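You operate a simulated robot arm through the tools that you are given. There is no shell and no other tool. Be economical: measure what you need, move in short steps, check, and stop when the job is done.

You are at the controls of a simulated robot arm. One attempt, no reset.

## Task
Clamp the blue patch under the release sheet till its band turns green.
Fine: sheet on first, clear of the tab; fingers off the pad, work the clamp by its grip; clamp up and sheet back at the end; leave the sheet on the shelf and the patches in the tray.

Only the result counts: the job must be done as asked and must still hold three seconds after the hand-in. Knocking over, shifting, dropping, spilling or breaking anything else fails it.

## Robot
A 7-joint arm with a two-finger parallel gripper, fixed in place. Base frame: the origin is at the foot of the arm, x ahead of it, y to its left, z up. Units: mm, rad, N and s.
Its first joint turns from -1.152 to 1.152 rad. Payload 2.4 kg.
The TCP is the grasp point between the finger pads, 30 mm short of the fingertips. In the tool frame z runs along the fingers and y along their closing line. Largest opening 94 mm; finger width 28, thickness 10; the body of the gripper, 50 by 96 mm, starts 55 mm behind the TCP.
Orientation is that of the tool frame in the base frame, as a unit quaternion [x, y, z, w]. With the fingers straight down and closing along the base's y, the tool's x points along the base's -x, its y along +y and its z along -z.

## Interface
- The arm moves only by the tool send_rows. Its argument "commands" is text: rows parted by semicolons, each of 7 numbers parted by spaces: the shift along the tool's x, y, z in cm, then the turn, a rotation vector about the tool's x, y, z in rad, then the opening in per cent of the stroke, from 0 (shut) to 100 (fully open). In form: tx ty tz rx ry rz gripper; .... A call has 1 to 20 rows; each row shifts and turns the commanded pose from where the row before left it, along the tool's axes as they then stand. Rows are played at 5 a second. More than 50 mm and 0.15 rad between two rows, or a gripper value outside its range, and nothing of the call is played. Where a pose cannot be reached the arm comes as near as it can. A force on the tool above 90 N (or 10 N above the force at the start of the call, whichever is more), or a blocked arm, ends the call early, and 0.2 s more pass. The fingers move at their own pace (about 153 mm/s each) and stop on an object; they squeeze with about 36 N. The grip force told is the motor's: it shows also when the fingers shut on nothing. Time passes only in rows, and 0.2 s behind the last, so rows that do not move let the fingers close. It gives the time, the measured TCP pose, the force on the tool (base axes), the opening and the grip force at its end, in the units of the frame above (readings bear some noise).
- Cameras (640 x 400 px; columns grow to the right, rows downward): "scene" is fixed at [43.4, 486.1, 1432.8]; the picture's right is [-0.65, -0.76, 0.00], its down [-0.52, 0.44, -0.73] and it looks along [0.56, -0.47, -0.68] (base axes); focal length 240 px, centre (320, 200). "wrist" rides on the gripper at [-37, 0, -58] in the tool frame; the picture's right is [0.00, -1.00, 0.00], its down [0.97, 0.00, -0.24] and it looks along [0.24, 0.00, 0.97] (tool axes); focal length 218 px, centre (320, 200).
- snapshot(camera): a new picture of that camera. The clock stands still meanwhile.
- pixel_to_xyz(camera, pixels): there is no depth. For up to 12 entries [column, row, z] of the newest picture of that camera ("zoom" is the newest enlarged one), the place [x, y] in the base frame at which the ray of that pixel passes the height z, good to about 2 mm. The clock stands still meanwhile.
- close_up(camera, box): a new picture of the part [left, top, right, bottom] of that camera's present view, enlarged. The clock stands still meanwhile.
- hand_in(): hands the job in; it is judged then, once.

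Keep the steps short. Do not move on a guess: measure, check each grasp and each placing, and mend mistakes. In all there are 80 turns and 34 pictures (those below and enlarged ones count). Leave the gripper open and the arm clear of the work at the hand-in unless told otherwise, and finish with a single line.

The tools are called after ">>>" by a JSON object that holds its "method" and its "body". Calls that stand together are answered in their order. send_rows: Moves the arm, as the interface text tells. Its arguments: {"type":"object","properties":{"commands":{"type":"string"}},"required":["commands"]} The other tools are called the same way: snapshot (camera) takes a picture; pixel_to_xyz (camera, pixels) gives the place at which the rays of pixels pass given heights; close_up (camera, box) takes an enlarged picture of a part of a camera's view; hand_in () hands the job in.

At the start:

```text
t: 0.0
eef_pos: [408.2, -24.8, 1212.2]
ee_rot: [0.0, 1.0, 0.0, 0.0]
ft_force: [0.2, 0.2, 0.0]
opening: 94.3
grasp_force: 0.1
```

scene: 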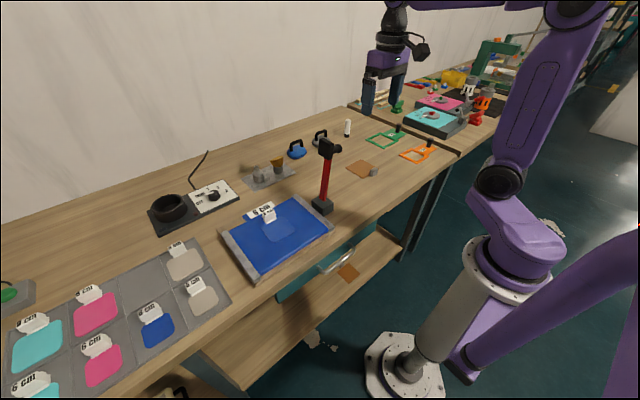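
wrist: 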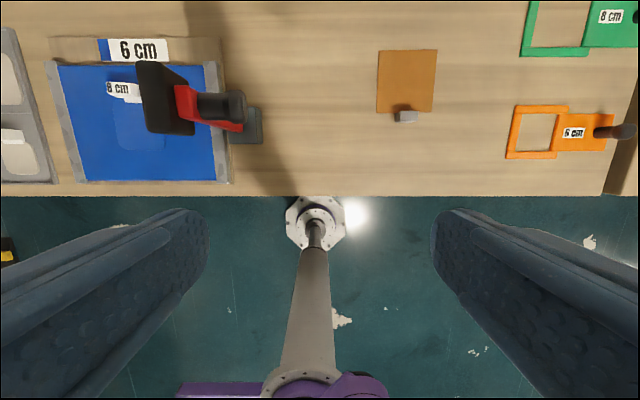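

I'll start by looking closer at the work area, where there is a blue mat, a red-handled thing beside it and a tan sheet with a grey tab.

>>> {"method": "close_up", "body": {"camera": "scene", "box": [200, 110, 400, 290]}}

>>> {"method": "close_up", "body": {"camera": "wrist", "box": [0, 0, 640, 200]}}

>>> {"method": "close_up", "body": {"camera": "scene", "box": [350, 50, 510, 170]}}

```text
2.22 times, centred on (300, 200) of scene
```

zoom: 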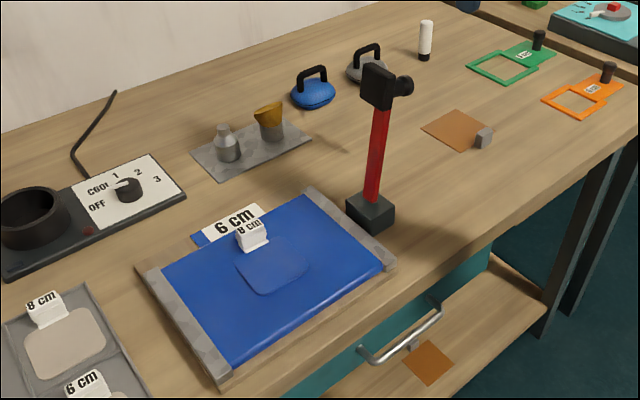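

```text
1.00 times, centred on (320, 100) of wrist
```

zoom: 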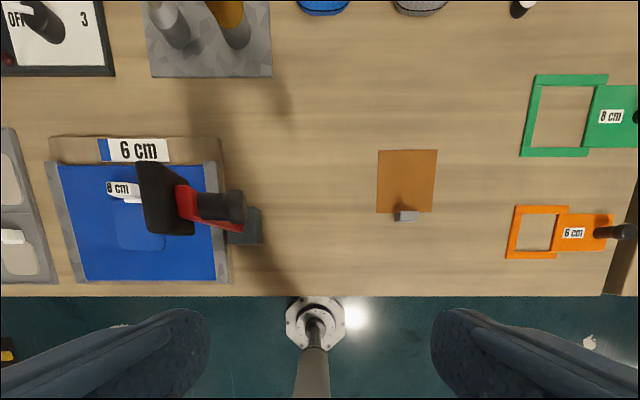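

```text
3.33 times, centred on (430, 110) of scene
```

zoom: 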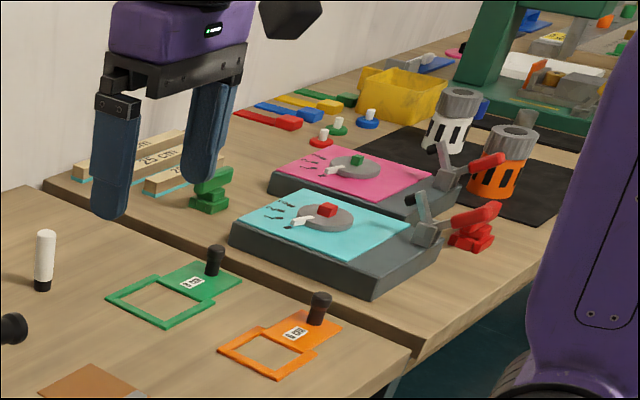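

The red arm beside the mat looks like the raised clamp, with a black foot at wrist (245,125), its pad towards the mat and a grip on the far side. The tan sheet with its grey block is at wrist (405,85). I'll measure both.

>>> {"method": "pixel_to_xyz", "body": {"camera": "wrist", "pixels": [[377, 51, 161], [437, 49, 161], [433, 112, 161], [377, 112, 161], [405, 117, 170], [57, 65, 170], [204, 65, 170], [216, 181, 170], [78, 181, 170], [140, 125, 172], [263, 108, 180], [262, 143, 180]]}}

>>> {"method": "pixel_to_xyz", "body": {"camera": "scene", "pixels": [[347, 169, 161], [362, 160, 161], [374, 175, 170], [384, 168, 161], [320, 212, 160], [322, 204, 190], [333, 200, 190], [313, 200, 190], [270, 215, 170], [340, 270, 0]]}}

```text
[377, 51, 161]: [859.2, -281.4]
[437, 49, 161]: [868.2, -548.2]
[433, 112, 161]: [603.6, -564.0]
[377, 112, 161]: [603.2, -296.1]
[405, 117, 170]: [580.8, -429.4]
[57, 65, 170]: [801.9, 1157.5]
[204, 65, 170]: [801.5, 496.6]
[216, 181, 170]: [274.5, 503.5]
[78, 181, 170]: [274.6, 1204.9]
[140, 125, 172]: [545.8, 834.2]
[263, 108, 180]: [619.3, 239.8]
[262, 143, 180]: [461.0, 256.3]
```

```text
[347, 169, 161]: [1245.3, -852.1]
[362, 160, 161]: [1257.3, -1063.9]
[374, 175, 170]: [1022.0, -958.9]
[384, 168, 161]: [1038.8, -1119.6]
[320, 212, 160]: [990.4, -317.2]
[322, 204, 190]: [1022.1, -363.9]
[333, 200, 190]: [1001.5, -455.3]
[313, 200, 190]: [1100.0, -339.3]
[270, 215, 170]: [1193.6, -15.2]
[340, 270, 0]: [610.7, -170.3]
```

Crossing the rays of the two cameras for the same points puts the bench top near z ≈ 848 in the readout's frame, not 160. The sheet is near (556,-176), its tab near (495,-177), and the clamp foot near (481,106) with its head near z 1083. I'll go above the sheet in small steps to check this from nearer.

>>> {"method": "send_rows", "body": {"commands": "-1.2 -2.7 3.2 0 0 0 100; -1.2 -2.7 3.2 0 0 0 100; -1.2 -2.7 3.2 0 0 0 100; -1.2 -2.7 3.2 0 0 0 100; -1.2 -2.7 3.2 0 0 0 100; 0 0 0 0 0 0 100"}}

>>> {"method": "snapshot", "body": {"camera": "wrist"}}

```text
t: 1.4
eef_pos: [468.6, -160.3, 1050.6]
ee_rot: [0.0, 1.0, 0.001, 0.0]
ft_force: [0.1, 0.0, 0.2]
opening: 94.0
grasp_force: 0.0
```

```text
28 pictures are left
```

wrist: 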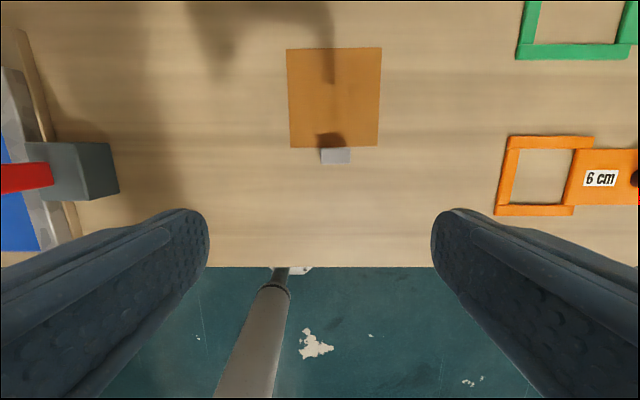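

The pose reads as expected. The sheet's tab is now at wrist (335,155). I'll check the height hypothesis.

>>> {"method": "pixel_to_xyz", "body": {"camera": "wrist", "pixels": [[287, 48, 850], [381, 48, 850], [379, 146, 850], [291, 147, 850], [322, 149, 862], [351, 149, 862], [352, 164, 862], [322, 164, 862], [75, 140, 880], [117, 195, 850], [45, 166, 850], [287, 48, 840]]}}

>>> {"method": "close_up", "body": {"camera": "wrist", "box": [260, 30, 410, 180]}}

```text
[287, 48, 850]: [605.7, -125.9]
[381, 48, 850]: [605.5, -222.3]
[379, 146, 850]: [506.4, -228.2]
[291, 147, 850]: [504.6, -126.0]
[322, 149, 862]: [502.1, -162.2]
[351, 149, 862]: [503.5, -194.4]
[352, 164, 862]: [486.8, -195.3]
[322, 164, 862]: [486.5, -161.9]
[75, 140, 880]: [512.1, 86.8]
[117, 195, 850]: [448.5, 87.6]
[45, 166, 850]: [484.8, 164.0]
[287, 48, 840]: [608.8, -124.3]
```

```text
2.67 times, centred on (335, 105) of wrist
```

zoom: 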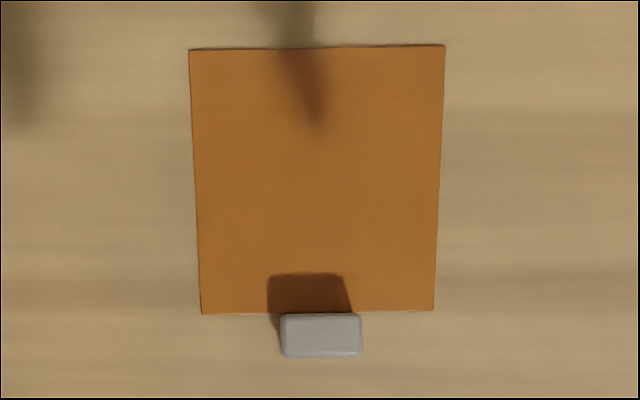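

The corners agree with the first view at z = 850. That gives a sheet of 100 × 100 mm, centre (555,-177), with its tab at about (495,-178) on the near side. Next I go up and over to the mat to view the patch and the clamp from nearer.

>>> {"method": "send_rows", "body": {"commands": "0.4 2 -4 0 0 0 100; 0.4 2 -4 0 0 0 100; 0.4 2 -4 0 0 0 100; 0.4 2 -4 0 0 0 100; 0.4 4.5 0 0 0 0 100; 0 4.5 0 0 0 0 100; 0 4.5 0 0 0 0 100; 0 4.5 0 0 0 0 100; 0 4.5 0 0 0 0 100; 0 4.5 0 0 0 0 100; 0 4.5 0 0 0 0 100; 0 4.5 0 0 0 0 100; 0 0 0 0 0 0 100"}}

>>> {"method": "snapshot", "body": {"camera": "wrist"}}

```text
t: 4.2
eef_pos: [451.1, 281.5, 1213.7]
ee_rot: [0.001, 1.0, 0.0, 0.0]
ft_force: [-0.3, -0.6, 0.4]
opening: 94.1
grasp_force: 0.1
```

```text
26 pictures are left
```

wrist: 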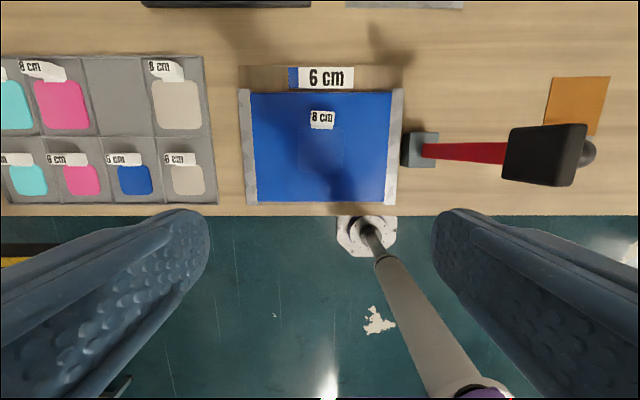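

>>> {"method": "close_up", "body": {"camera": "wrist", "box": [230, 50, 410, 210]}}

>>> {"method": "close_up", "body": {"camera": "wrist", "box": [390, 100, 620, 210]}}

>>> {"method": "pixel_to_xyz", "body": {"camera": "wrist", "pixels": [[239, 90, 865], [403, 88, 865], [396, 204, 865], [246, 204, 865], [405, 132, 885], [438, 132, 885], [436, 166, 885], [403, 166, 885], [311, 118, 870], [334, 118, 870], [334, 128, 870], [311, 128, 870]]}}

```text
2.50 times, centred on (320, 130) of wrist
```

zoom: 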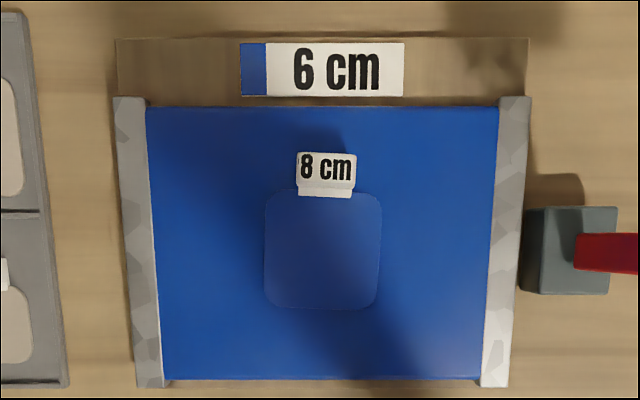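

```text
2.78 times, centred on (505, 155) of wrist
```

zoom: 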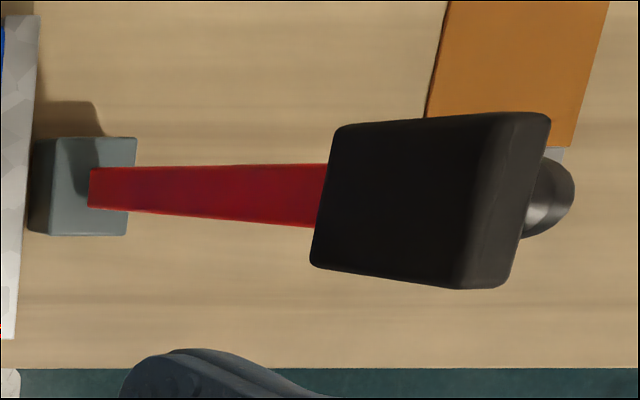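

```text
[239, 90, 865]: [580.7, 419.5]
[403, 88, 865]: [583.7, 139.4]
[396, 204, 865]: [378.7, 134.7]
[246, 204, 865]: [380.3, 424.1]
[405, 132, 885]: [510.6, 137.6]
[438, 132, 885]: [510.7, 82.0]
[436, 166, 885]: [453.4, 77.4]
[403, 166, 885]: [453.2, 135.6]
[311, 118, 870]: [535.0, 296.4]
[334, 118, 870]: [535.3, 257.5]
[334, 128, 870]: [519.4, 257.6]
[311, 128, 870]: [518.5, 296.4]
```

The mat holds one blue patch. Its "8 cm" tab stands on the far side (+x). The clamp foot is at x 453–510, y 80–137. Next I look at the clamp's head and grip from above, staying high at z 1213.

>>> {"method": "send_rows", "body": {"commands": "0 -4.5 -0.5 0 0 0 100; 0 -4.5 -0.5 0 0 0 100; 0 -4.5 -0.5 0 0 0 100; 0 -4.5 -0.5 0 0 0 100; 0 -4.5 0 0 0 0 100; 0 -4.5 0 0 0 0 100; 0 0 0 0 0 0 100"}}

>>> {"method": "close_up", "body": {"camera": "wrist", "box": [160, 50, 400, 210]}}

>>> {"method": "close_up", "body": {"camera": "scene", "box": [290, 125, 370, 225]}}

```text
t: 5.8
eef_pos: [449.7, 10.5, 1229.7]
ee_rot: [0.0, 1.0, 0.001, 0.0]
ft_force: [0.3, 0.0, 0.3]
opening: 93.9
grasp_force: 0.1
```

```text
2.50 times, centred on (280, 130) of wrist
```

zoom: 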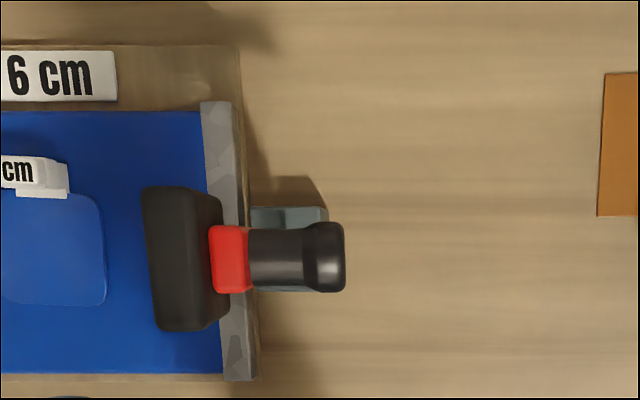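

```text
4.00 times, centred on (330, 175) of scene
```

zoom: 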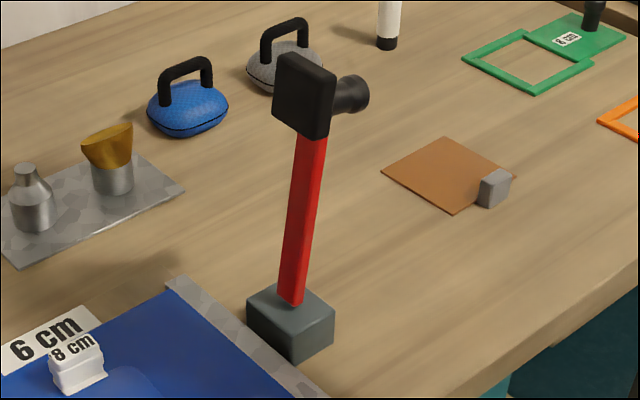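

The clamp has a foot and a red arm, with the black pad facing the mat (+y). The black grip points to -y, from about y 75 to y 42 at x 480, z 1066. The patch lies at x 440–520, y 240–320, so the pad swings down onto it. The sheet must go at about x 418–518, y 230–330. I'll take one low look at the patch tab and mat height first.

>>> {"method": "send_rows", "body": {"commands": "0 4.5 0 0 0 0 100; 0 4.5 0 0 0 0 100; 0 4.5 0 0 0 0 100; 0 4.5 0 0 0 0 100; 0 4.5 0 0 0 0 100; 0 4.5 0 0 0 0 100; 0.5 0 4.5 0 0 0 100; 0.5 0 4.5 0 0 0 100; 0.5 0 4.5 0 0 0 100; 0.5 0 4.5 0 0 0 100; 0 0 0 0 0 0 100"}}

>>> {"method": "snapshot", "body": {"camera": "wrist"}}

```text
t: 8.2
eef_pos: [430.2, 278.1, 1050.1]
ee_rot: [0.0, 1.0, 0.0, 0.0]
ft_force: [0.9, 0.6, 0.5]
opening: 94.1
grasp_force: 0.1
```

```text
21 pictures are left
```

wrist: 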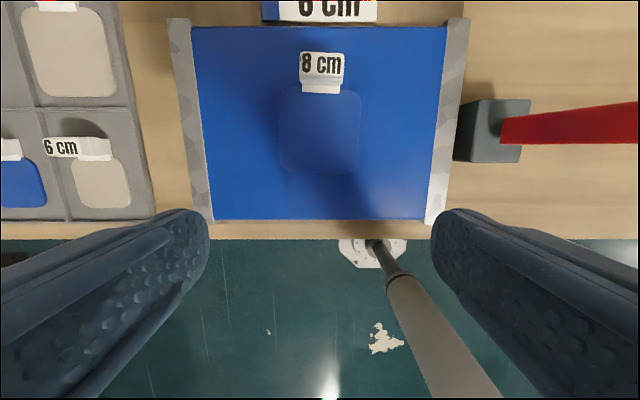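

From the two views, the mat surface and patch sit at z ≈ 884. The patch spans x 439–520, y 238–318, and its tab's lip reaches back to x ≈ 515. So the sheet's far edge should land at x ≈ 512, with its centre at about (462,278). Now I go back for the sheet, rising first, and stop well above its tab.

>>> {"method": "send_rows", "body": {"commands": "0 0 -5 0 0 0 100; 0 0 -5 0 0 0 100; 0 0 -5 0 0 0 100; -0.6 -4.5 0 0 0 0 100; -0.6 -4.5 0 0 0 0 100; -0.6 -4.5 0 0 0 0 100; -0.6 -4.5 0 0 0 0 100; -0.6 -4.5 0 0 0 0 100; -0.6 -4.5 0 0 0 0 100; -0.6 -4.5 0 0 0 0 100; -0.6 -4.5 0 0 0 0 100; -0.6 -4.5 0 0 0 0 100; -0.6 -4.5 0 0 0 0 100; 0 -0.6 4.5 0 0 0 100; 0 0 4.5 0 0 0 100; 0 0 4.5 0 0 0 100; 0 0 4.5 0 0 0 100; 0 0 4.5 0 0 0 100; 0 0 0 0 0 0 60"}}

>>> {"method": "snapshot", "body": {"camera": "wrist"}}

```text
t: 12.2
eef_pos: [492.0, -176.6, 975.6]
ee_rot: [0.0, 1.0, 0.0, 0.0]
ft_force: [-0.7, 0.5, -0.4]
opening: 56.5
grasp_force: 0.2
```

```text
20 pictures are left
```

wrist: 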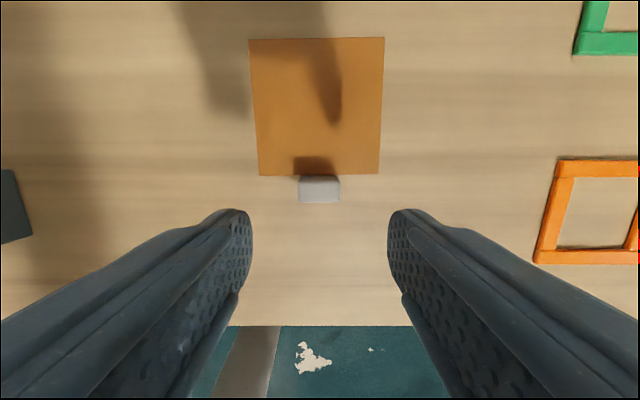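

The hand is centred over the tab, at wrist (320,190). I'll go straight down to about z 886 in small steps without closing yet.

>>> {"method": "send_rows", "body": {"commands": "0 0 3 0 0 0 60; 0 0 3 0 0 0 60; 0 0 2 0 0 0 60; 0 0 0.8 0 0 0 60; 0 0 0 0 0 0 60"}}

>>> {"method": "snapshot", "body": {"camera": "wrist"}}

```text
t: 13.4
eef_pos: [492.2, -176.8, 888.7]
ee_rot: [0.0, 1.0, 0.0, 0.0]
ft_force: [-0.4, 0.1, 1.0]
opening: 56.5
grasp_force: 0.1
```

```text
19 pictures are left
```

wrist: 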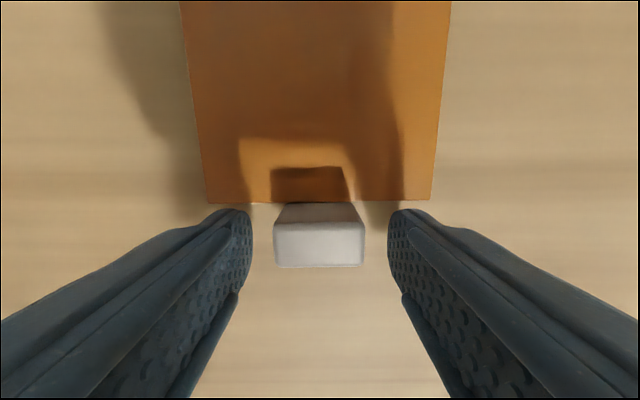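

The tab's top face is centred between the fingers, at wrist (319,245). I'll go 5 mm lower and close.

>>> {"method": "send_rows", "body": {"commands": "0 0 0.5 0 0 0 60; 0 0 0 0 0 0 20; 0 0 0 0 0 0 15; 0 0 0 0 0 0 15; 0 0 0 0 0 0 15"}}

```text
t: 14.6
eef_pos: [491.6, -176.4, 885.2]
ee_rot: [0.0, 1.0, -0.001, 0.002]
ft_force: [0.6, 0.4, 21.9]
opening: 30.6
grasp_force: 35.4
```

The grip holds at an opening of 30.6 mm with 35 N. The 22 N upward shows the tips resting on something below. I'll lift 30 mm and check.

>>> {"method": "send_rows", "body": {"commands": "0 0 -0.5 0 0 0 15; 0 0 -1 0 0 0 15; 0 0 -1.5 0 0 0 15; 0 0 0 0 0 0 15"}}

>>> {"method": "snapshot", "body": {"camera": "wrist"}}

```text
t: 15.6
eef_pos: [490.0, -174.8, 912.4]
ee_rot: [0.0, 1.0, 0.0, 0.0]
ft_force: [-0.3, -0.4, -0.1]
opening: 30.9
grasp_force: 35.5
```

```text
18 pictures are left
```

wrist: 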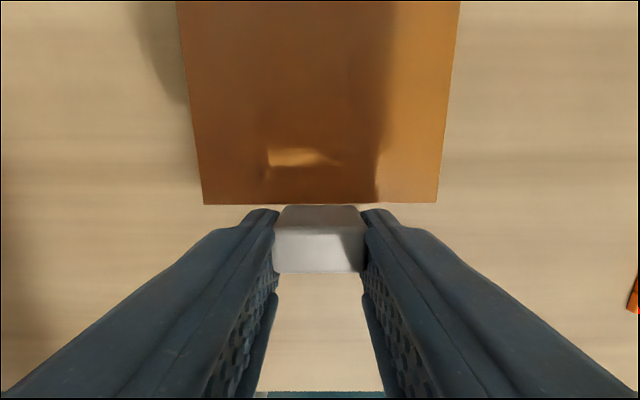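

The sheet came up with the hand. Its near edge is 12 mm ahead of the TCP, so its far edge is at +112 mm, and it is centred in y. The target TCP is therefore x 400, y 278. I'll carry it high at z ≈ 1190, well above the clamp top at about 1105.

>>> {"method": "send_rows", "body": {"commands": "0 0 -4.6 0 0 0 15; 0 0 -4.6 0 0 0 15; 0 0 -4.6 0 0 0 15; 0 0 -4.6 0 0 0 15; 0 0 -4.6 0 0 0 15; 0 0 -4.6 0 0 0 15; 0.8 4.1 0 0 0 0 15; 0.8 4.1 0 0 0 0 15; 0.8 4.1 0 0 0 0 15; 0.8 4.1 0 0 0 0 15; 0.8 4.1 0 0 0 0 15; 0.8 4.1 0 0 0 0 15; 0.8 4.1 0 0 0 0 15; 0.8 4.1 0 0 0 0 15; 0.8 4.1 0 0 0 0 15; 0.8 4.1 0 0 0 0 15; 0.8 4.1 0 0 0 0 15; 0.2 0.2 0 0 0 0 15; 0 0 0 0 0 0 15"}}

```text
t: 19.6
eef_pos: [399.2, 276.8, 1192.2]
ee_rot: [0.0, 1.0, 0.0, 0.0]
ft_force: [0.0, 0.1, -0.3]
opening: 30.5
grasp_force: 36.2
```

Still held. Now I go down over the mat to z ≈ 970 and look.

>>> {"method": "send_rows", "body": {"commands": "0 0 4.5 0 0 0 15; 0 0 4.5 0 0 0 15; 0 0 4.5 0 0 0 15; 0 0 4.5 0 0 0 15; 0 0 4.2 0 0 0 15; 0 0 0 0 0 0 15"}}

>>> {"method": "snapshot", "body": {"camera": "wrist"}}

```text
t: 21.0
eef_pos: [399.6, 277.2, 966.2]
ee_rot: [0.002, 1.0, 0.0, 0.0]
ft_force: [1.3, -0.3, -0.1]
opening: 30.8
grasp_force: 35.6
```

```text
17 pictures are left
```

wrist: 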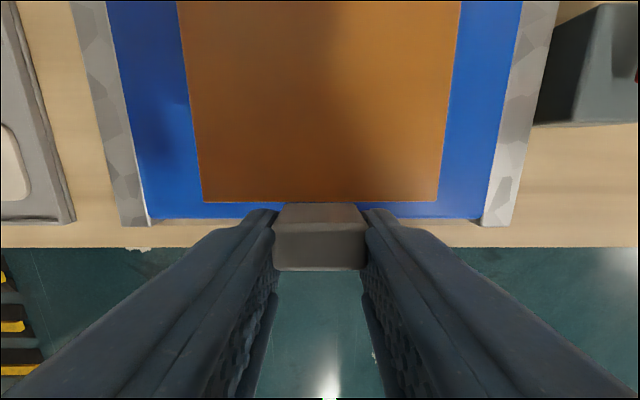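

Aligned. I'll lower it slowly and watch the force for the touch.

>>> {"method": "send_rows", "body": {"commands": "0 0 2 0 0 0 15; 0 0 1.5 0 0 0 15; 0 0 0.5 0 0 0 15; 0 0 0.2 0 0 0 15; 0 0 0 0 0 0 15"}}

```text
t: 22.2
eef_pos: [400.7, 277.6, 926.4]
ee_rot: [0.001, 1.0, -0.001, 0.0]
ft_force: [0.8, -0.2, -0.5]
opening: 30.6
grasp_force: 35.6
```

No contact yet at z 926. I'll check the far edge against the patch tab from the scene camera.

>>> {"method": "close_up", "body": {"camera": "scene", "box": [215, 180, 345, 285]}}

```text
3.81 times, centred on (280, 232) of scene
```

zoom: 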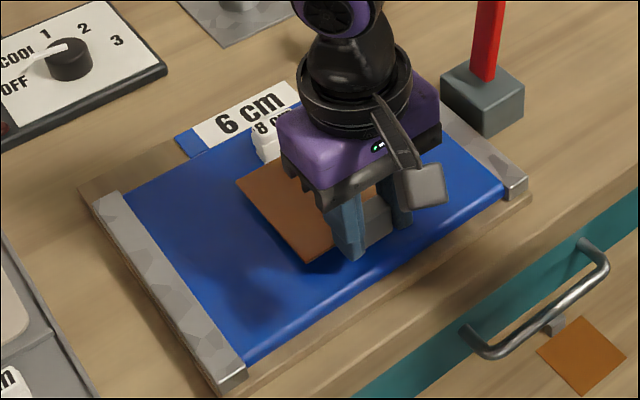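

>>> {"method": "pixel_to_xyz", "body": {"camera": "zoom", "pixels": [[237, 181, 892], [306, 262, 892], [262, 160, 888], [246, 363, 884]]}}

```text
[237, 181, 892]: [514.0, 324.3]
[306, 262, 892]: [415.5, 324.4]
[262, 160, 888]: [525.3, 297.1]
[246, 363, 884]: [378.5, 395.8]
```

The sheet's far edge is at x ≈ 514 and the tab's lip at 515–525. I'll pull back 3 mm for clearance, then lower to contact.

>>> {"method": "send_rows", "body": {"commands": "0.3 0.1 0 0 0 0 15; 0 0 0.2 0 0 0 15; 0 0 0.2 0 0 0 15; 0 0 0.1 0 0 0 15; 0 0 0.1 0 0 0 15; 0 0 0 0 0 0 15"}}

```text
t: 23.6
eef_pos: [397.8, 276.4, 919.6]
ee_rot: [0.001, 1.0, 0.001, 0.001]
ft_force: [1.1, -0.3, -0.7]
opening: 31.0
grasp_force: 35.9
```

>>> {"method": "send_rows", "body": {"commands": "0 0 0.1 0 0 0 15; 0 0 0.1 0 0 0 15; 0 0 0.1 0 0 0 15; 0 0 0 0 0 0 15"}}

```text
t: 24.6
eef_pos: [398.0, 277.7, 916.7]
ee_rot: [0.001, 1.0, 0.0, 0.0]
ft_force: [-0.4, -1.6, 4.8]
opening: 30.5
grasp_force: 35.3
```

Touch at z 916.7 with about 5 N. I'll release, rise straight up and look.

>>> {"method": "send_rows", "body": {"commands": "0 0 0 0 0 0 38; 0 0 0 0 0 0 50; 0 0 0 0 0 0 50; 0 0 -1 0 0 0 50; 0 0 -3 0 0 0 50; 0 0 -4.5 0 0 0 50; 0 0 -4.5 0 0 0 50; 0 0 0 0 0 0 50"}}

>>> {"method": "snapshot", "body": {"camera": "wrist"}}

```text
t: 26.4
eef_pos: [396.8, 277.0, 1048.7]
ee_rot: [0.001, 1.0, 0.0, 0.0]
ft_force: [0.3, -0.3, -0.8]
opening: 47.1
grasp_force: 0.1
```

```text
15 pictures are left
```

wrist: 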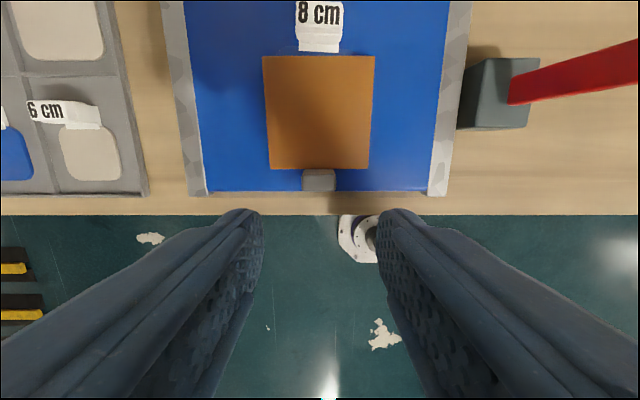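

The sheet lies flat with its far edge at x ≈ 513, covering the patch and just short of the tab's lip (rows 52 and 56). Next is the clamp. I'll rise and turn the tool a quarter turn about its axis so the fingers close along x, across the grip.

>>> {"method": "send_rows", "body": {"commands": "0 0 -4.8 0 0 0 60; 0 0 -4.8 0 0 0 60; 0 0 -4.8 0 0 0 60; 0 0 0 0 0 0.1428 60; 0 0 0 0 0 0.1428 60; 0 0 0 0 0 0.1428 60; 0 0 0 0 0 0.1428 60; 0 0 0 0 0 0.1428 60; 0 0 0 0 0 0.1428 60; 0 0 0 0 0 0.1428 60; 0 0 0 0 0 0.1428 60; 0 0 0 0 0 0.1428 60; 0 0 0 0 0 0.1428 60; 0 0 0 0 0 0.1428 60; 0 0 0 0 0 0 60"}}

```text
t: 29.6
eef_pos: [397.8, 277.7, 1191.3]
ee_rot: [0.708, 0.707, 0.0, 0.0]
ft_force: [0.2, -0.5, -0.2]
opening: 56.4
grasp_force: 0.1
```

The turn succeeded: tool x is now +y and tool y is +x. I'll move high to above the grip, at (480,52).

>>> {"method": "send_rows", "body": {"commands": "-3.77 1.37 0 0 0 0 60; -3.77 1.37 0 0 0 0 60; -3.77 1.37 0 0 0 0 60; -3.77 1.37 0 0 0 0 60; -3.77 1.37 0 0 0 0 60; -3.77 1.37 0 0 0 0 60; 0 0 0 0 0 0 60"}}

>>> {"method": "snapshot", "body": {"camera": "wrist"}}

```text
t: 31.2
eef_pos: [477.8, 53.3, 1188.6]
ee_rot: [0.708, 0.707, 0.0, 0.0]
ft_force: [0.1, 0.2, 0.2]
opening: 56.3
grasp_force: 0.1
```

```text
14 pictures are left
```

wrist: 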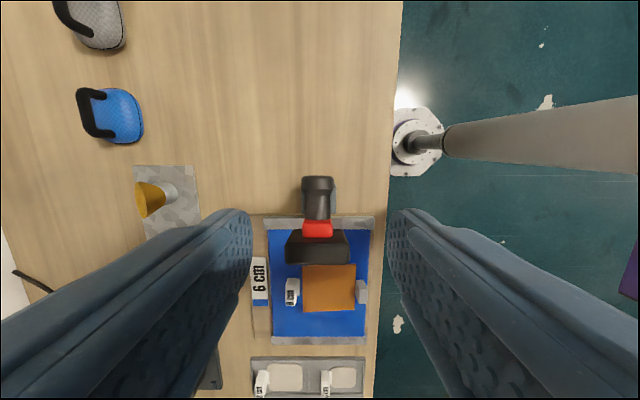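

The grip is centred at wrist column 318 and spans y 40–75 at x ≈ 479.5. I'll descend to z ≈ 1078 with the fingers open on both sides of it.

>>> {"method": "send_rows", "body": {"commands": "-0.1 0.15 4 0 0 0 60; 0 0 4 0 0 0 60; 0 0 2 0 0 0 60; 0 0 1 0 0 0 60; 0 0 0 0 0 0 60"}}

>>> {"method": "snapshot", "body": {"camera": "wrist"}}

```text
t: 32.4
eef_pos: [480.4, 50.6, 1081.2]
ee_rot: [0.707, 0.707, 0.0, 0.0]
ft_force: [0.8, 0.3, 0.2]
opening: 56.5
grasp_force: 0.0
```

```text
13 pictures are left
```

wrist: 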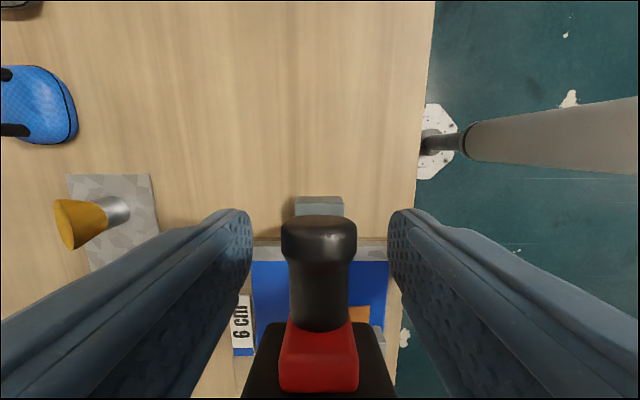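

The ball end of the grip lies between the fingers, at wrist (319,235), and the arm and pad are behind it. I'll go down 3 mm and close.

>>> {"method": "send_rows", "body": {"commands": "0 0 0.3 0 0 0 60; 0 0 0 0 0 0 20; 0 0 0 0 0 0 15; 0 0 0 0 0 0 15"}}

```text
t: 33.4
eef_pos: [479.9, 51.8, 1078.7]
ee_rot: [0.707, 0.707, 0.001, 0.001]
ft_force: [0.1, 0.1, 2.3]
opening: 24.0
grasp_force: 45.1
```

The grip is held at 24 mm. I'll begin the swing: first short arc steps towards +y, checking the force.

>>> {"method": "send_rows", "body": {"commands": "1.1 0 -0.3 0 0 0 15; 1.1 0 -0.2 0 0 0 15; 1.1 0 -0.05 0 0 0 15; 1.1 0 -0.05 0 0 0 15; 0 0 0 0 0 0 15"}}

```text
t: 34.6
eef_pos: [480.4, 96.8, 1084.6]
ee_rot: [0.706, 0.708, 0.0, -0.001]
ft_force: [-17.9, 0.1, 19.9]
opening: 24.2
grasp_force: 45.5
```

We moved 45 mm along the arc. The clamp pushes the hand up 20 N and 18 N to -x. I'll ease by 2–3 mm that way and read again.

>>> {"method": "send_rows", "body": {"commands": "0 -0.1 -0.2 0 0 0 15; 0.5 0 -0.1 0 0 0 15; 0 0 0 0 0 0 15"}}

>>> {"method": "close_up", "body": {"camera": "scene", "box": [250, 110, 400, 250]}}

```text
t: 35.4
eef_pos: [480.6, 98.1, 1084.4]
ee_rot: [0.708, 0.706, -0.005, -0.002]
ft_force: [0.4, -5.6, -38.1]
opening: 24.4
grasp_force: 44.8
```

```text
2.86 times, centred on (325, 180) of scene
```

zoom: 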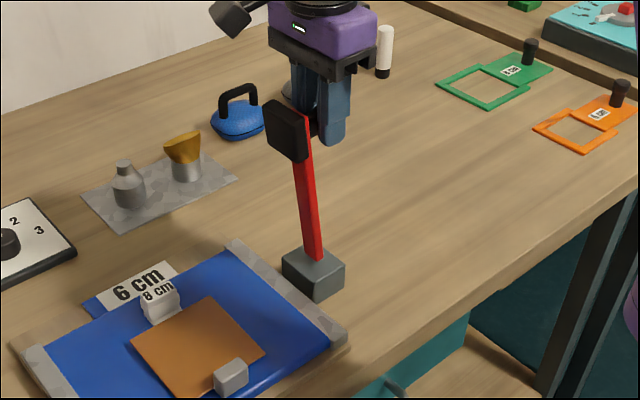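

The clamp arm follows. The downward pull of 38 N shows the arc is about 2 mm lower here, which fits my arc (hinge ≈ y 101, z 890). I'll go on along it to about y 162, z 1075.

>>> {"method": "send_rows", "body": {"commands": "0.95 0 0.2 0 0 0 15; 0.95 0 0.15 0 0 0 15; 1.1 0 0.12 0 0 0 15; 1.1 0 0.18 0 0 0 15; 1.07 0 0.28 0 0 0 15; 1.07 0 0.35 0 0 0 15; 0 0 0 0 0 0 15"}}

```text
t: 37.0
eef_pos: [480.8, 165.5, 1079.4]
ee_rot: [0.706, 0.708, 0.005, 0.002]
ft_force: [-14.2, 12.7, 55.0]
opening: 24.2
grasp_force: 45.2
```

The push up of 55 N means the hand is off the arc or touching something. I'll look before going on.

>>> {"method": "close_up", "body": {"camera": "scene", "box": [275, 100, 355, 220]}}

>>> {"method": "snapshot", "body": {"camera": "wrist"}}

```text
3.33 times, centred on (315, 160) of scene
```

zoom: 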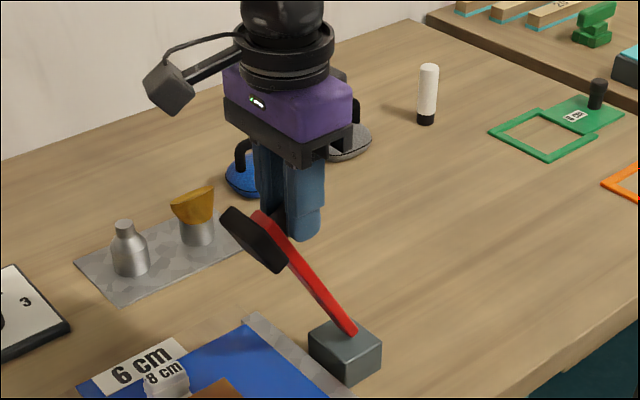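

```text
10 pictures are left
```

wrist: 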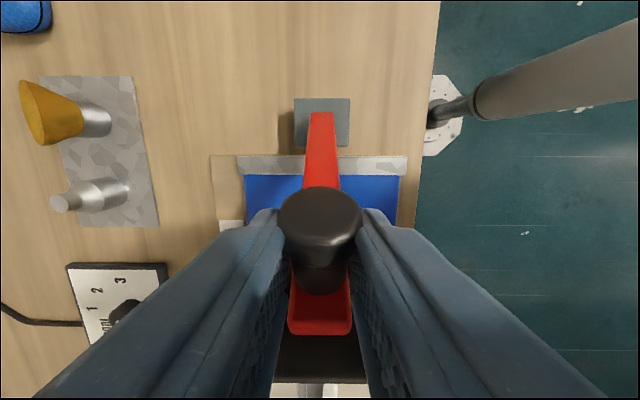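

The clamp is part-way down, with the ball still between the fingers at wrist (320,225). I'll lift the hand 5 mm to ease the load and keep the tips clear of the red arm and the pad.

>>> {"method": "send_rows", "body": {"commands": "-0.1 0 -0.3 0 0 0 15; -0.1 0 -0.3 0 0 0 15; 0 0 0 0 0 0 15"}}

```text
t: 37.8
eef_pos: [480.4, 161.6, 1079.3]
ee_rot: [0.707, 0.707, 0.0, -0.003]
ft_force: [-8.6, 15.7, 14.7]
opening: 24.5
grasp_force: 44.4
```

Load eased to 15 N. I'll continue along the arc with the same increments.

>>> {"method": "send_rows", "body": {"commands": "1.03 0 0.38 0 0 0 15; 1.03 0 0.45 0 0 0 15; 0.97 0 0.55 0 0 0 15; 0.97 0 0.62 0 0 0 15; 0 0 0 0 0 0 15"}}

```text
t: 39.0
eef_pos: [480.0, 202.8, 1062.3]
ee_rot: [0.706, 0.708, 0.002, 0.0]
ft_force: [-12.2, 17.8, 30.0]
opening: 24.5
grasp_force: 44.6
```

Outward push of 35 N, so I'll widen the arc slightly and go on.

>>> {"method": "send_rows", "body": {"commands": "0.98 0 0.45 0 0 0 15; 0.93 0 0.65 0 0 0 15; 0.85 0 0.8 0 0 0 15; 0.75 0 0.85 0 0 0 15; 0 0 0 0 0 0 15"}}

```text
t: 40.2
eef_pos: [480.3, 240.1, 1033.4]
ee_rot: [0.706, 0.709, 0.003, 0.0]
ft_force: [-9.4, 23.6, 31.6]
opening: 24.3
grasp_force: 44.7
```

>>> {"method": "send_rows", "body": {"commands": "0.8 0 0.75 0 0 0 15; 0.75 0 0.85 0 0 0 15; 0.65 0 0.95 0 0 0 15; 0.55 0 1.0 0 0 0 15; 0 0 0 0 0 0 15"}}

>>> {"method": "close_up", "body": {"camera": "scene", "box": [220, 130, 360, 270]}}

```text
t: 41.4
eef_pos: [479.7, 266.9, 998.8]
ee_rot: [0.705, 0.709, 0.004, 0.002]
ft_force: [1.5, 29.8, 23.7]
opening: 24.7
grasp_force: 44.8
```

```text
2.86 times, centred on (290, 200) of scene
```

zoom: 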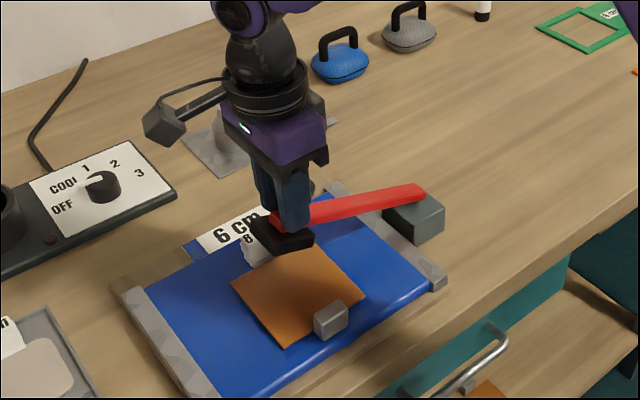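

The pad is now just above the sheet. I'll keep lowering gently and watch for contact.

>>> {"method": "send_rows", "body": {"commands": "0.55 0 0.75 0 0 0 15; 0.4 0 0.8 0 0 0 15; 0.3 0 0.8 0 0 0 15; 0.2 0 0.7 0 0 0 15; 0 0 0 0 0 0 15"}}

```text
t: 42.6
eef_pos: [481.3, 281.7, 967.5]
ee_rot: [0.705, 0.709, 0.003, 0.001]
ft_force: [4.9, 32.8, 16.2]
opening: 24.4
grasp_force: 44.9
```

>>> {"method": "send_rows", "body": {"commands": "0.2 0 0.4 0 0 0 15; 0.1 0 0.4 0 0 0 15; 0.1 0 0.3 0 0 0 15; 0 0 0 0 0 0 15"}}

```text
t: 43.6
eef_pos: [479.1, 285.2, 955.2]
ee_rot: [0.706, 0.709, 0.002, 0.0]
ft_force: [4.7, 30.1, 12.4]
opening: 24.4
grasp_force: 45.2
```

>>> {"method": "send_rows", "body": {"commands": "0 0 0.3 0 0 0 15; 0 0 0.3 0 0 0 15; 0 0 0 0 0 0 15"}}

>>> {"method": "close_up", "body": {"camera": "scene", "box": [220, 150, 340, 270]}}

```text
t: 44.4
eef_pos: [479.4, 286.1, 949.3]
ee_rot: [0.704, 0.71, 0.004, 0.001]
ft_force: [6.8, 34.0, 11.9]
opening: 24.3
grasp_force: 45.1
```

```text
3.33 times, centred on (280, 210) of scene
```

zoom: 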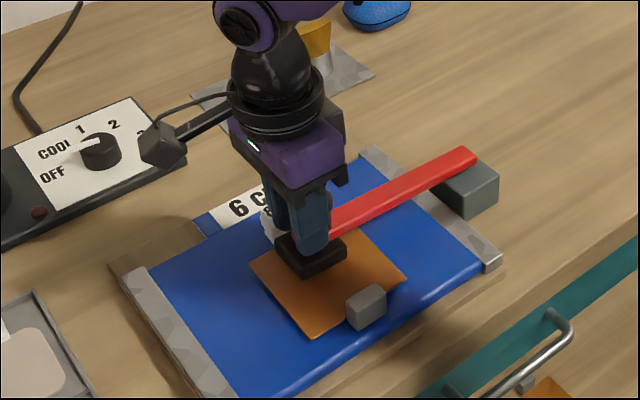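

>>> {"method": "send_rows", "body": {"commands": "0 0 0.3 0 0 0 15; 0 0 0.3 0 0 0 15; 0 0 0 0 0 0 15"}}

```text
t: 45.2
eef_pos: [480.2, 288.7, 944.7]
ee_rot: [0.705, 0.709, 0.003, 0.001]
ft_force: [4.2, 38.0, 8.7]
opening: 24.4
grasp_force: 44.9
```

>>> {"method": "send_rows", "body": {"commands": "0.3 0 0.3 0 0 0 15; 0.1 0 0.3 0 0 0 15; 0 0 0 0 0 0 15"}}

```text
t: 46.0
eef_pos: [479.0, 286.6, 941.0]
ee_rot: [0.705, 0.709, 0.003, 0.001]
ft_force: [-8.1, 21.5, 45.7]
opening: 24.2
grasp_force: 44.9
```

Contact: the push is now 46 N up at z 941, so the pad is down on the sheet. I'll hold here for a few seconds and then look for the band.

>>> {"method": "send_rows", "body": {"commands": "0 0 0 0 0 0 15; 0 0 0 0 0 0 15; 0 0 0 0 0 0 15; 0 0 0 0 0 0 15; 0 0 0 0 0 0 15; 0 0 0 0 0 0 15; 0 0 0 0 0 0 15; 0 0 0 0 0 0 15; 0 0 0 0 0 0 15; 0 0 0 0 0 0 15; 0 0 0 0 0 0 15; 0 0 0 0 0 0 15; 0 0 0 0 0 0 15; 0 0 0 0 0 0 15; 0 0 0 0 0 0 15"}}

>>> {"method": "close_up", "body": {"camera": "scene", "box": [220, 150, 340, 270]}}

```text
t: 49.2
eef_pos: [480.2, 288.4, 940.5]
ee_rot: [0.706, 0.708, 0.005, 0.001]
ft_force: [-9.3, 22.1, 44.9]
opening: 24.1
grasp_force: 45.5
```

```text
3.33 times, centred on (280, 210) of scene
```

zoom: 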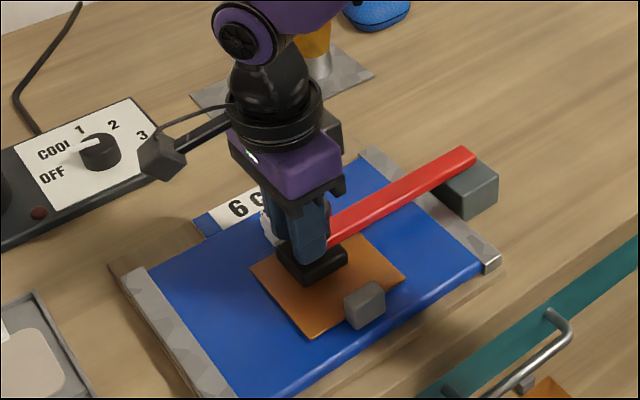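

No band is visible from here because the hand hides the patch tab. I'll look with the wrist camera.

>>> {"method": "snapshot", "body": {"camera": "wrist"}}

```text
6 pictures are left
```

wrist: 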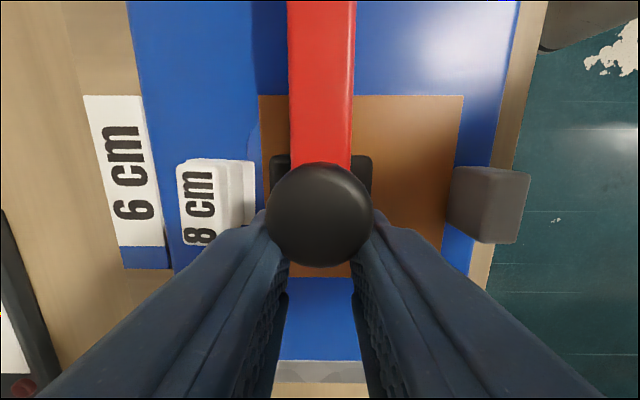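

The tab's lip, at wrist (245,195), is still white. I'll press slightly more and hold longer.

>>> {"method": "send_rows", "body": {"commands": "0 0 0.1 0 0 0 15; 0 0 0 0 0 0 15; 0 0 0 0 0 0 15; 0 0 0 0 0 0 15; 0 0 0 0 0 0 15; 0 0 0 0 0 0 15; 0 0 0 0 0 0 15; 0 0 0 0 0 0 15; 0 0 0 0 0 0 15; 0 0 0 0 0 0 15; 0 0 0 0 0 0 15; 0 0 0 0 0 0 15; 0 0 0 0 0 0 15; 0 0 0 0 0 0 15; 0 0 0 0 0 0 15; 0 0 0 0 0 0 15; 0 0 0 0 0 0 15; 0 0 0 0 0 0 15; 0 0 0 0 0 0 15; 0 0 0 0 0 0 15"}}

>>> {"method": "close_up", "body": {"camera": "wrist", "box": [80, 80, 280, 280]}}

```text
t: 53.4
eef_pos: [479.5, 288.6, 940.2]
ee_rot: [0.706, 0.709, 0.005, 0.0]
ft_force: [-11.5, 20.5, 47.1]
opening: 24.2
grasp_force: 45.4
```

```text
2.00 times, centred on (180, 180) of wrist
```

zoom: 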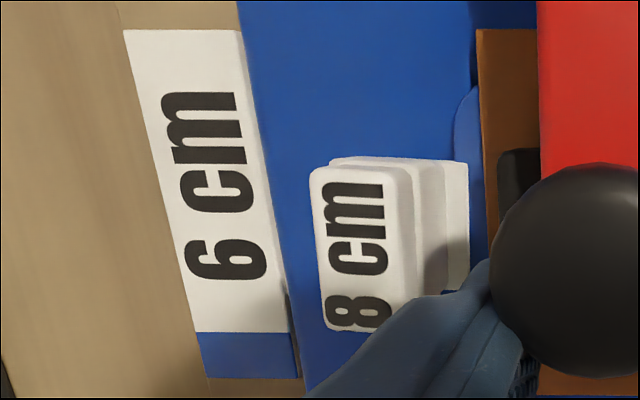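

The band, the white lip of the tab, has not changed. The fingertips are at z ≈ 910, about level with the pad's top, so they may be resting on the pad. I'll loosen, rise 13 mm along the grip and re-grip higher.

>>> {"method": "send_rows", "body": {"commands": "0 0 0 0 0 0 45; 0 0 0 0 0 0 45; 0 0 -0.7 0 0 0 45; 0 0 -0.8 0 0 0 45; 0 0 0 0 0 0 45"}}

>>> {"method": "close_up", "body": {"camera": "scene", "box": [240, 170, 330, 250]}}

```text
t: 54.6
eef_pos: [481.5, 284.0, 951.5]
ee_rot: [0.707, 0.707, 0.001, 0.0]
ft_force: [-0.3, 0.0, 1.6]
opening: 42.2
grasp_force: 0.0
```

```text
5.00 times, centred on (285, 210) of scene
```

zoom: 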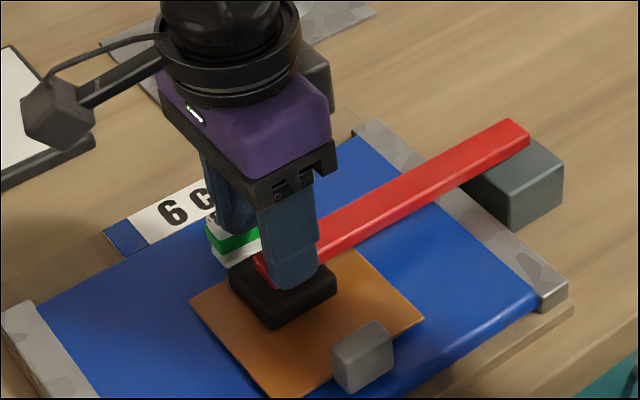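

The stripe on the tab is green, visible at zoom (235,240). The clamp stayed down and the hand is free of it. I'll re-grip the ball end at this height and raise the clamp back along the same arc.

>>> {"method": "send_rows", "body": {"commands": "0 0 0 0 0 0 20; 0 0 0 0 0 0 15; 0 0 0 0 0 0 15; -0.1 0 -0.8 0 0 0 15; -0.1 0 -0.8 0 0 0 15; 0 0 0 0 0 0 15"}}

```text
t: 56.0
eef_pos: [481.2, 283.6, 966.5]
ee_rot: [0.707, 0.707, 0.0, 0.0]
ft_force: [0.8, 1.5, -13.6]
opening: 24.1
grasp_force: 45.5
```

It lifts with about 14 N of drag. I'll continue along the arc.

>>> {"method": "send_rows", "body": {"commands": "-0.35 0 -1.1 0 0 0 15; -0.45 0 -1.1 0 0 0 15; -0.6 0 -1.05 0 0 0 15; -0.6 0 -0.95 0 0 0 15; -0.7 0 -0.9 0 0 0 15; -0.7 0 -0.8 0 0 0 15; -0.7 0 -0.75 0 0 0 15; 0 0 0 0 0 0 15"}}

```text
t: 57.8
eef_pos: [479.2, 245.8, 1036.2]
ee_rot: [0.707, 0.708, 0.006, 0.0]
ft_force: [5.6, 27.8, 14.6]
opening: 24.1
grasp_force: 44.8
```

>>> {"method": "send_rows", "body": {"commands": "-0.85 0 -0.85 0 0 0 15; -0.9 0 -0.78 0 0 0 15; -0.95 0 -0.72 0 0 0 15; -1.0 0 -0.65 0 0 0 15; -1.0 0 -0.55 0 0 0 15; -1.05 0 -0.48 0 0 0 15; -1.05 0 -0.42 0 0 0 15; -1.05 0 -0.35 0 0 0 15; 0 0 0 0 0 0 15"}}

```text
t: 59.8
eef_pos: [480.5, 164.3, 1084.7]
ee_rot: [0.708, 0.706, 0.002, -0.001]
ft_force: [-1.9, 17.4, 20.1]
opening: 24.3
grasp_force: 44.7
```

>>> {"method": "send_rows", "body": {"commands": "-1.1 0 -0.3 0 0 0 15; -1.1 0 -0.2 0 0 0 15; -1.1 0 -0.1 0 0 0 15; -1.1 0 -0.05 0 0 0 15; -1.0 0 0 0 0 0 15; -1.0 0 0.1 0 0 0 15; 0 0 0 0 0 0 15"}}

```text
t: 61.4
eef_pos: [478.9, 100.0, 1087.5]
ee_rot: [0.707, 0.707, 0.002, 0.002]
ft_force: [5.7, 7.7, 27.5]
opening: 24.1
grasp_force: 45.0
```

>>> {"method": "send_rows", "body": {"commands": "-1.2 0 0.1 0 0 0 15; -1.2 0 0.15 0 0 0 15; -1.2 0 0.25 0 0 0 15; -1.0 0 0.25 0 0 0 15; 0 0 0 0 0 0 15"}}

```text
t: 62.6
eef_pos: [480.1, 55.8, 1079.9]
ee_rot: [0.707, 0.707, 0.001, -0.001]
ft_force: [17.5, 10.5, -4.4]
opening: 24.6
grasp_force: 44.6
```

The clamp is nearly at its starting pose (grip was at y 52, z 1078.7). I'll press the last few mm towards the stop.

>>> {"method": "send_rows", "body": {"commands": "-0.2 0 0.05 0 0 0 15; -0.2 0 0.05 0 0 0 15; 0 0 0 0 0 0 15"}}

```text
t: 63.4
eef_pos: [479.8, 51.6, 1078.7]
ee_rot: [0.707, 0.707, 0.001, 0.0]
ft_force: [13.0, 16.6, -11.8]
opening: 24.3
grasp_force: 45.7
```

The clamp is back at its starting pose. I'll release, rise and check that it stays up.

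>>> {"method": "send_rows", "body": {"commands": "0 0 0 0 0 0 45; 0 0 0 0 0 0 60; 0 0 -2 0 0 0 60; 0 0 -4.5 0 0 0 60; 0 0 -4.7 0 0 0 60; 0 0 0 0 0 0 60"}}

>>> {"method": "snapshot", "body": {"camera": "scene"}}

```text
t: 64.8
eef_pos: [482.1, 49.7, 1190.2]
ee_rot: [0.707, 0.707, 0.0, 0.0]
ft_force: [0.5, -0.3, -0.4]
opening: 56.2
grasp_force: 0.1
```

```text
3 pictures are left
```

scene: 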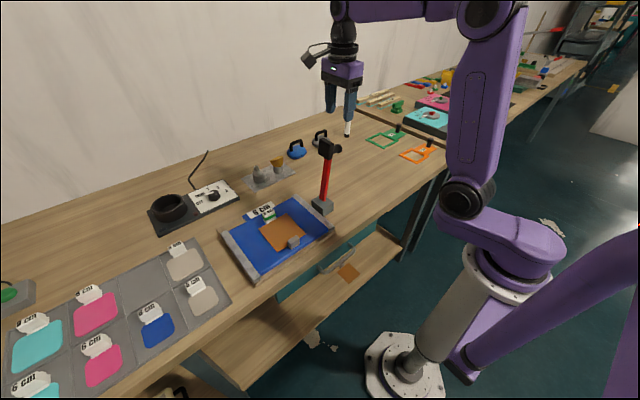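

The clamp stays up and the tab's stripe is still green. Next I return to above the sheet's tab, high, and turn the tool back.

>>> {"method": "send_rows", "body": {"commands": "3.78 -1.41 0 0 0 0 60; 3.78 -1.41 0 0 0 0 60; 3.78 -1.41 0 0 0 0 60; 3.78 -1.41 0 0 0 0 60; 3.78 -1.41 0 0 0 0 60; 3.78 -1.41 0 0 0 0 60; 0 0 0 0 0 -0.1428 60; 0 0 0 0 0 -0.1428 60; 0 0 0 0 0 -0.1428 60; 0 0 0 0 0 -0.1428 60; 0 0 0 0 0 -0.1428 60; 0 0 0 0 0 -0.1428 60; 0 0 0 0 0 -0.1428 60; 0 0 0 0 0 -0.1428 60; 0 0 0 0 0 -0.1428 60; 0 0 0 0 0 -0.1428 60; 0 0 0 0 0 -0.1428 60; 0 0 0 0 0 0 60"}}

```text
t: 68.6
eef_pos: [396.1, 275.6, 1191.8]
ee_rot: [0.0, 1.0, 0.0, 0.0]
ft_force: [0.1, -0.3, 0.1]
opening: 56.5
grasp_force: 0.0
```

Down to z ≈ 980 above the sheet's tab, then a look.

>>> {"method": "send_rows", "body": {"commands": "-0.1 0.15 4.5 0 0 0 60; 0 0 4.5 0 0 0 60; 0 0 4.5 0 0 0 60; 0 0 4.5 0 0 0 60; 0 0 3 0 0 0 60; 0 0 0 0 0 0 60"}}

>>> {"method": "snapshot", "body": {"camera": "wrist"}}

```text
t: 70.0
eef_pos: [394.8, 275.7, 979.2]
ee_rot: [0.001, 1.0, 0.0, 0.001]
ft_force: [0.9, 0.3, -0.1]
opening: 56.7
grasp_force: 0.0
```

```text
2 pictures are left
```

wrist: 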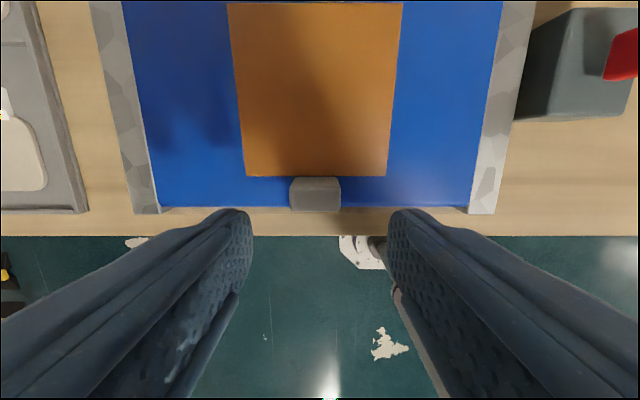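

The sheet hasn't moved (near edge x ≈ 410), and its tab is centred at about (398,278.5). I'll descend and grip it as I released it.

>>> {"method": "send_rows", "body": {"commands": "-0.35 0.25 3 0 0 0 60; 0 0 2 0 0 0 60; 0 0 1.1 0 0 0 60; 0 0 0 0 0 0 60; 0 0 0 0 0 0 20; 0 0 0 0 0 0 15; 0 0 0 0 0 0 15"}}

```text
t: 71.6
eef_pos: [398.7, 278.2, 921.2]
ee_rot: [0.0, 1.0, -0.001, 0.0]
ft_force: [-0.2, 0.4, -1.3]
opening: 30.7
grasp_force: 35.8
```

Gripped at 30.7 mm, about 4.5 mm higher on the tab than before. I'll lift gently, watching for sticking.

>>> {"method": "send_rows", "body": {"commands": "0 0 -0.3 0 0 0 15; 0 0 -0.7 0 0 0 15; 0 0 -2 0 0 0 15; 0 0 0 0 0 0 15"}}

```text
t: 72.6
eef_pos: [400.7, 280.9, 949.9]
ee_rot: [0.002, 1.0, 0.0, 0.0]
ft_force: [-0.3, 0.6, -0.3]
opening: 30.8
grasp_force: 35.7
```

It is free and held. I'll carry it back high over the clamp.

>>> {"method": "send_rows", "body": {"commands": "0 0 -4.85 0 0 0 15; 0 0 -4.85 0 0 0 15; 0 0 -4.85 0 0 0 15; 0 0 -4.85 0 0 0 15; 0 0 -4.85 0 0 0 15; -0.83 -4.14 0 0 0 0 15; -0.83 -4.14 0 0 0 0 15; -0.83 -4.14 0 0 0 0 15; -0.83 -4.14 0 0 0 0 15; -0.83 -4.14 0 0 0 0 15; -0.83 -4.14 0 0 0 0 15; -0.83 -4.14 0 0 0 0 15; -0.83 -4.14 0 0 0 0 15; -0.83 -4.14 0 0 0 0 15; -0.83 -4.14 0 0 0 0 15; -0.83 -4.14 0 0 0 0 15; 0 0 0 0 0 0 15"}}

```text
t: 76.2
eef_pos: [488.8, -174.4, 1191.1]
ee_rot: [0.0, 1.0, 0.001, 0.001]
ft_force: [-0.5, 0.1, -0.4]
opening: 30.7
grasp_force: 35.9
```

Still held. I'll lower it towards its old place, stopping about 15 mm above.

>>> {"method": "send_rows", "body": {"commands": "-0.25 -0.2 4.7 0 0 0 15; 0 0 4.7 0 0 0 15; 0 0 4.7 0 0 0 15; 0 0 4.7 0 0 0 15; 0 0 4.7 0 0 0 15; 0 0 4.5 0 0 0 15; 0 0 0.4 0 0 0 15; 0 0 0 0 0 0 15"}}

```text
t: 78.0
eef_pos: [493.2, -176.0, 909.5]
ee_rot: [0.001, 1.0, 0.0, 0.0]
ft_force: [0.2, 0.2, -0.1]
opening: 30.8
grasp_force: 36.2
```

>>> {"method": "send_rows", "body": {"commands": "0 0 0.8 0 0 0 15; 0 0 0.5 0 0 0 15; 0 0 0.3 0 0 0 15; 0 0 0.2 0 0 0 15; 0 0 0 0 0 0 15"}}

```text
t: 79.2
eef_pos: [493.9, -176.1, 891.5]
ee_rot: [0.0, 1.0, -0.001, 0.001]
ft_force: [-3.6, 3.7, 16.8]
opening: 30.8
grasp_force: 36.1
```

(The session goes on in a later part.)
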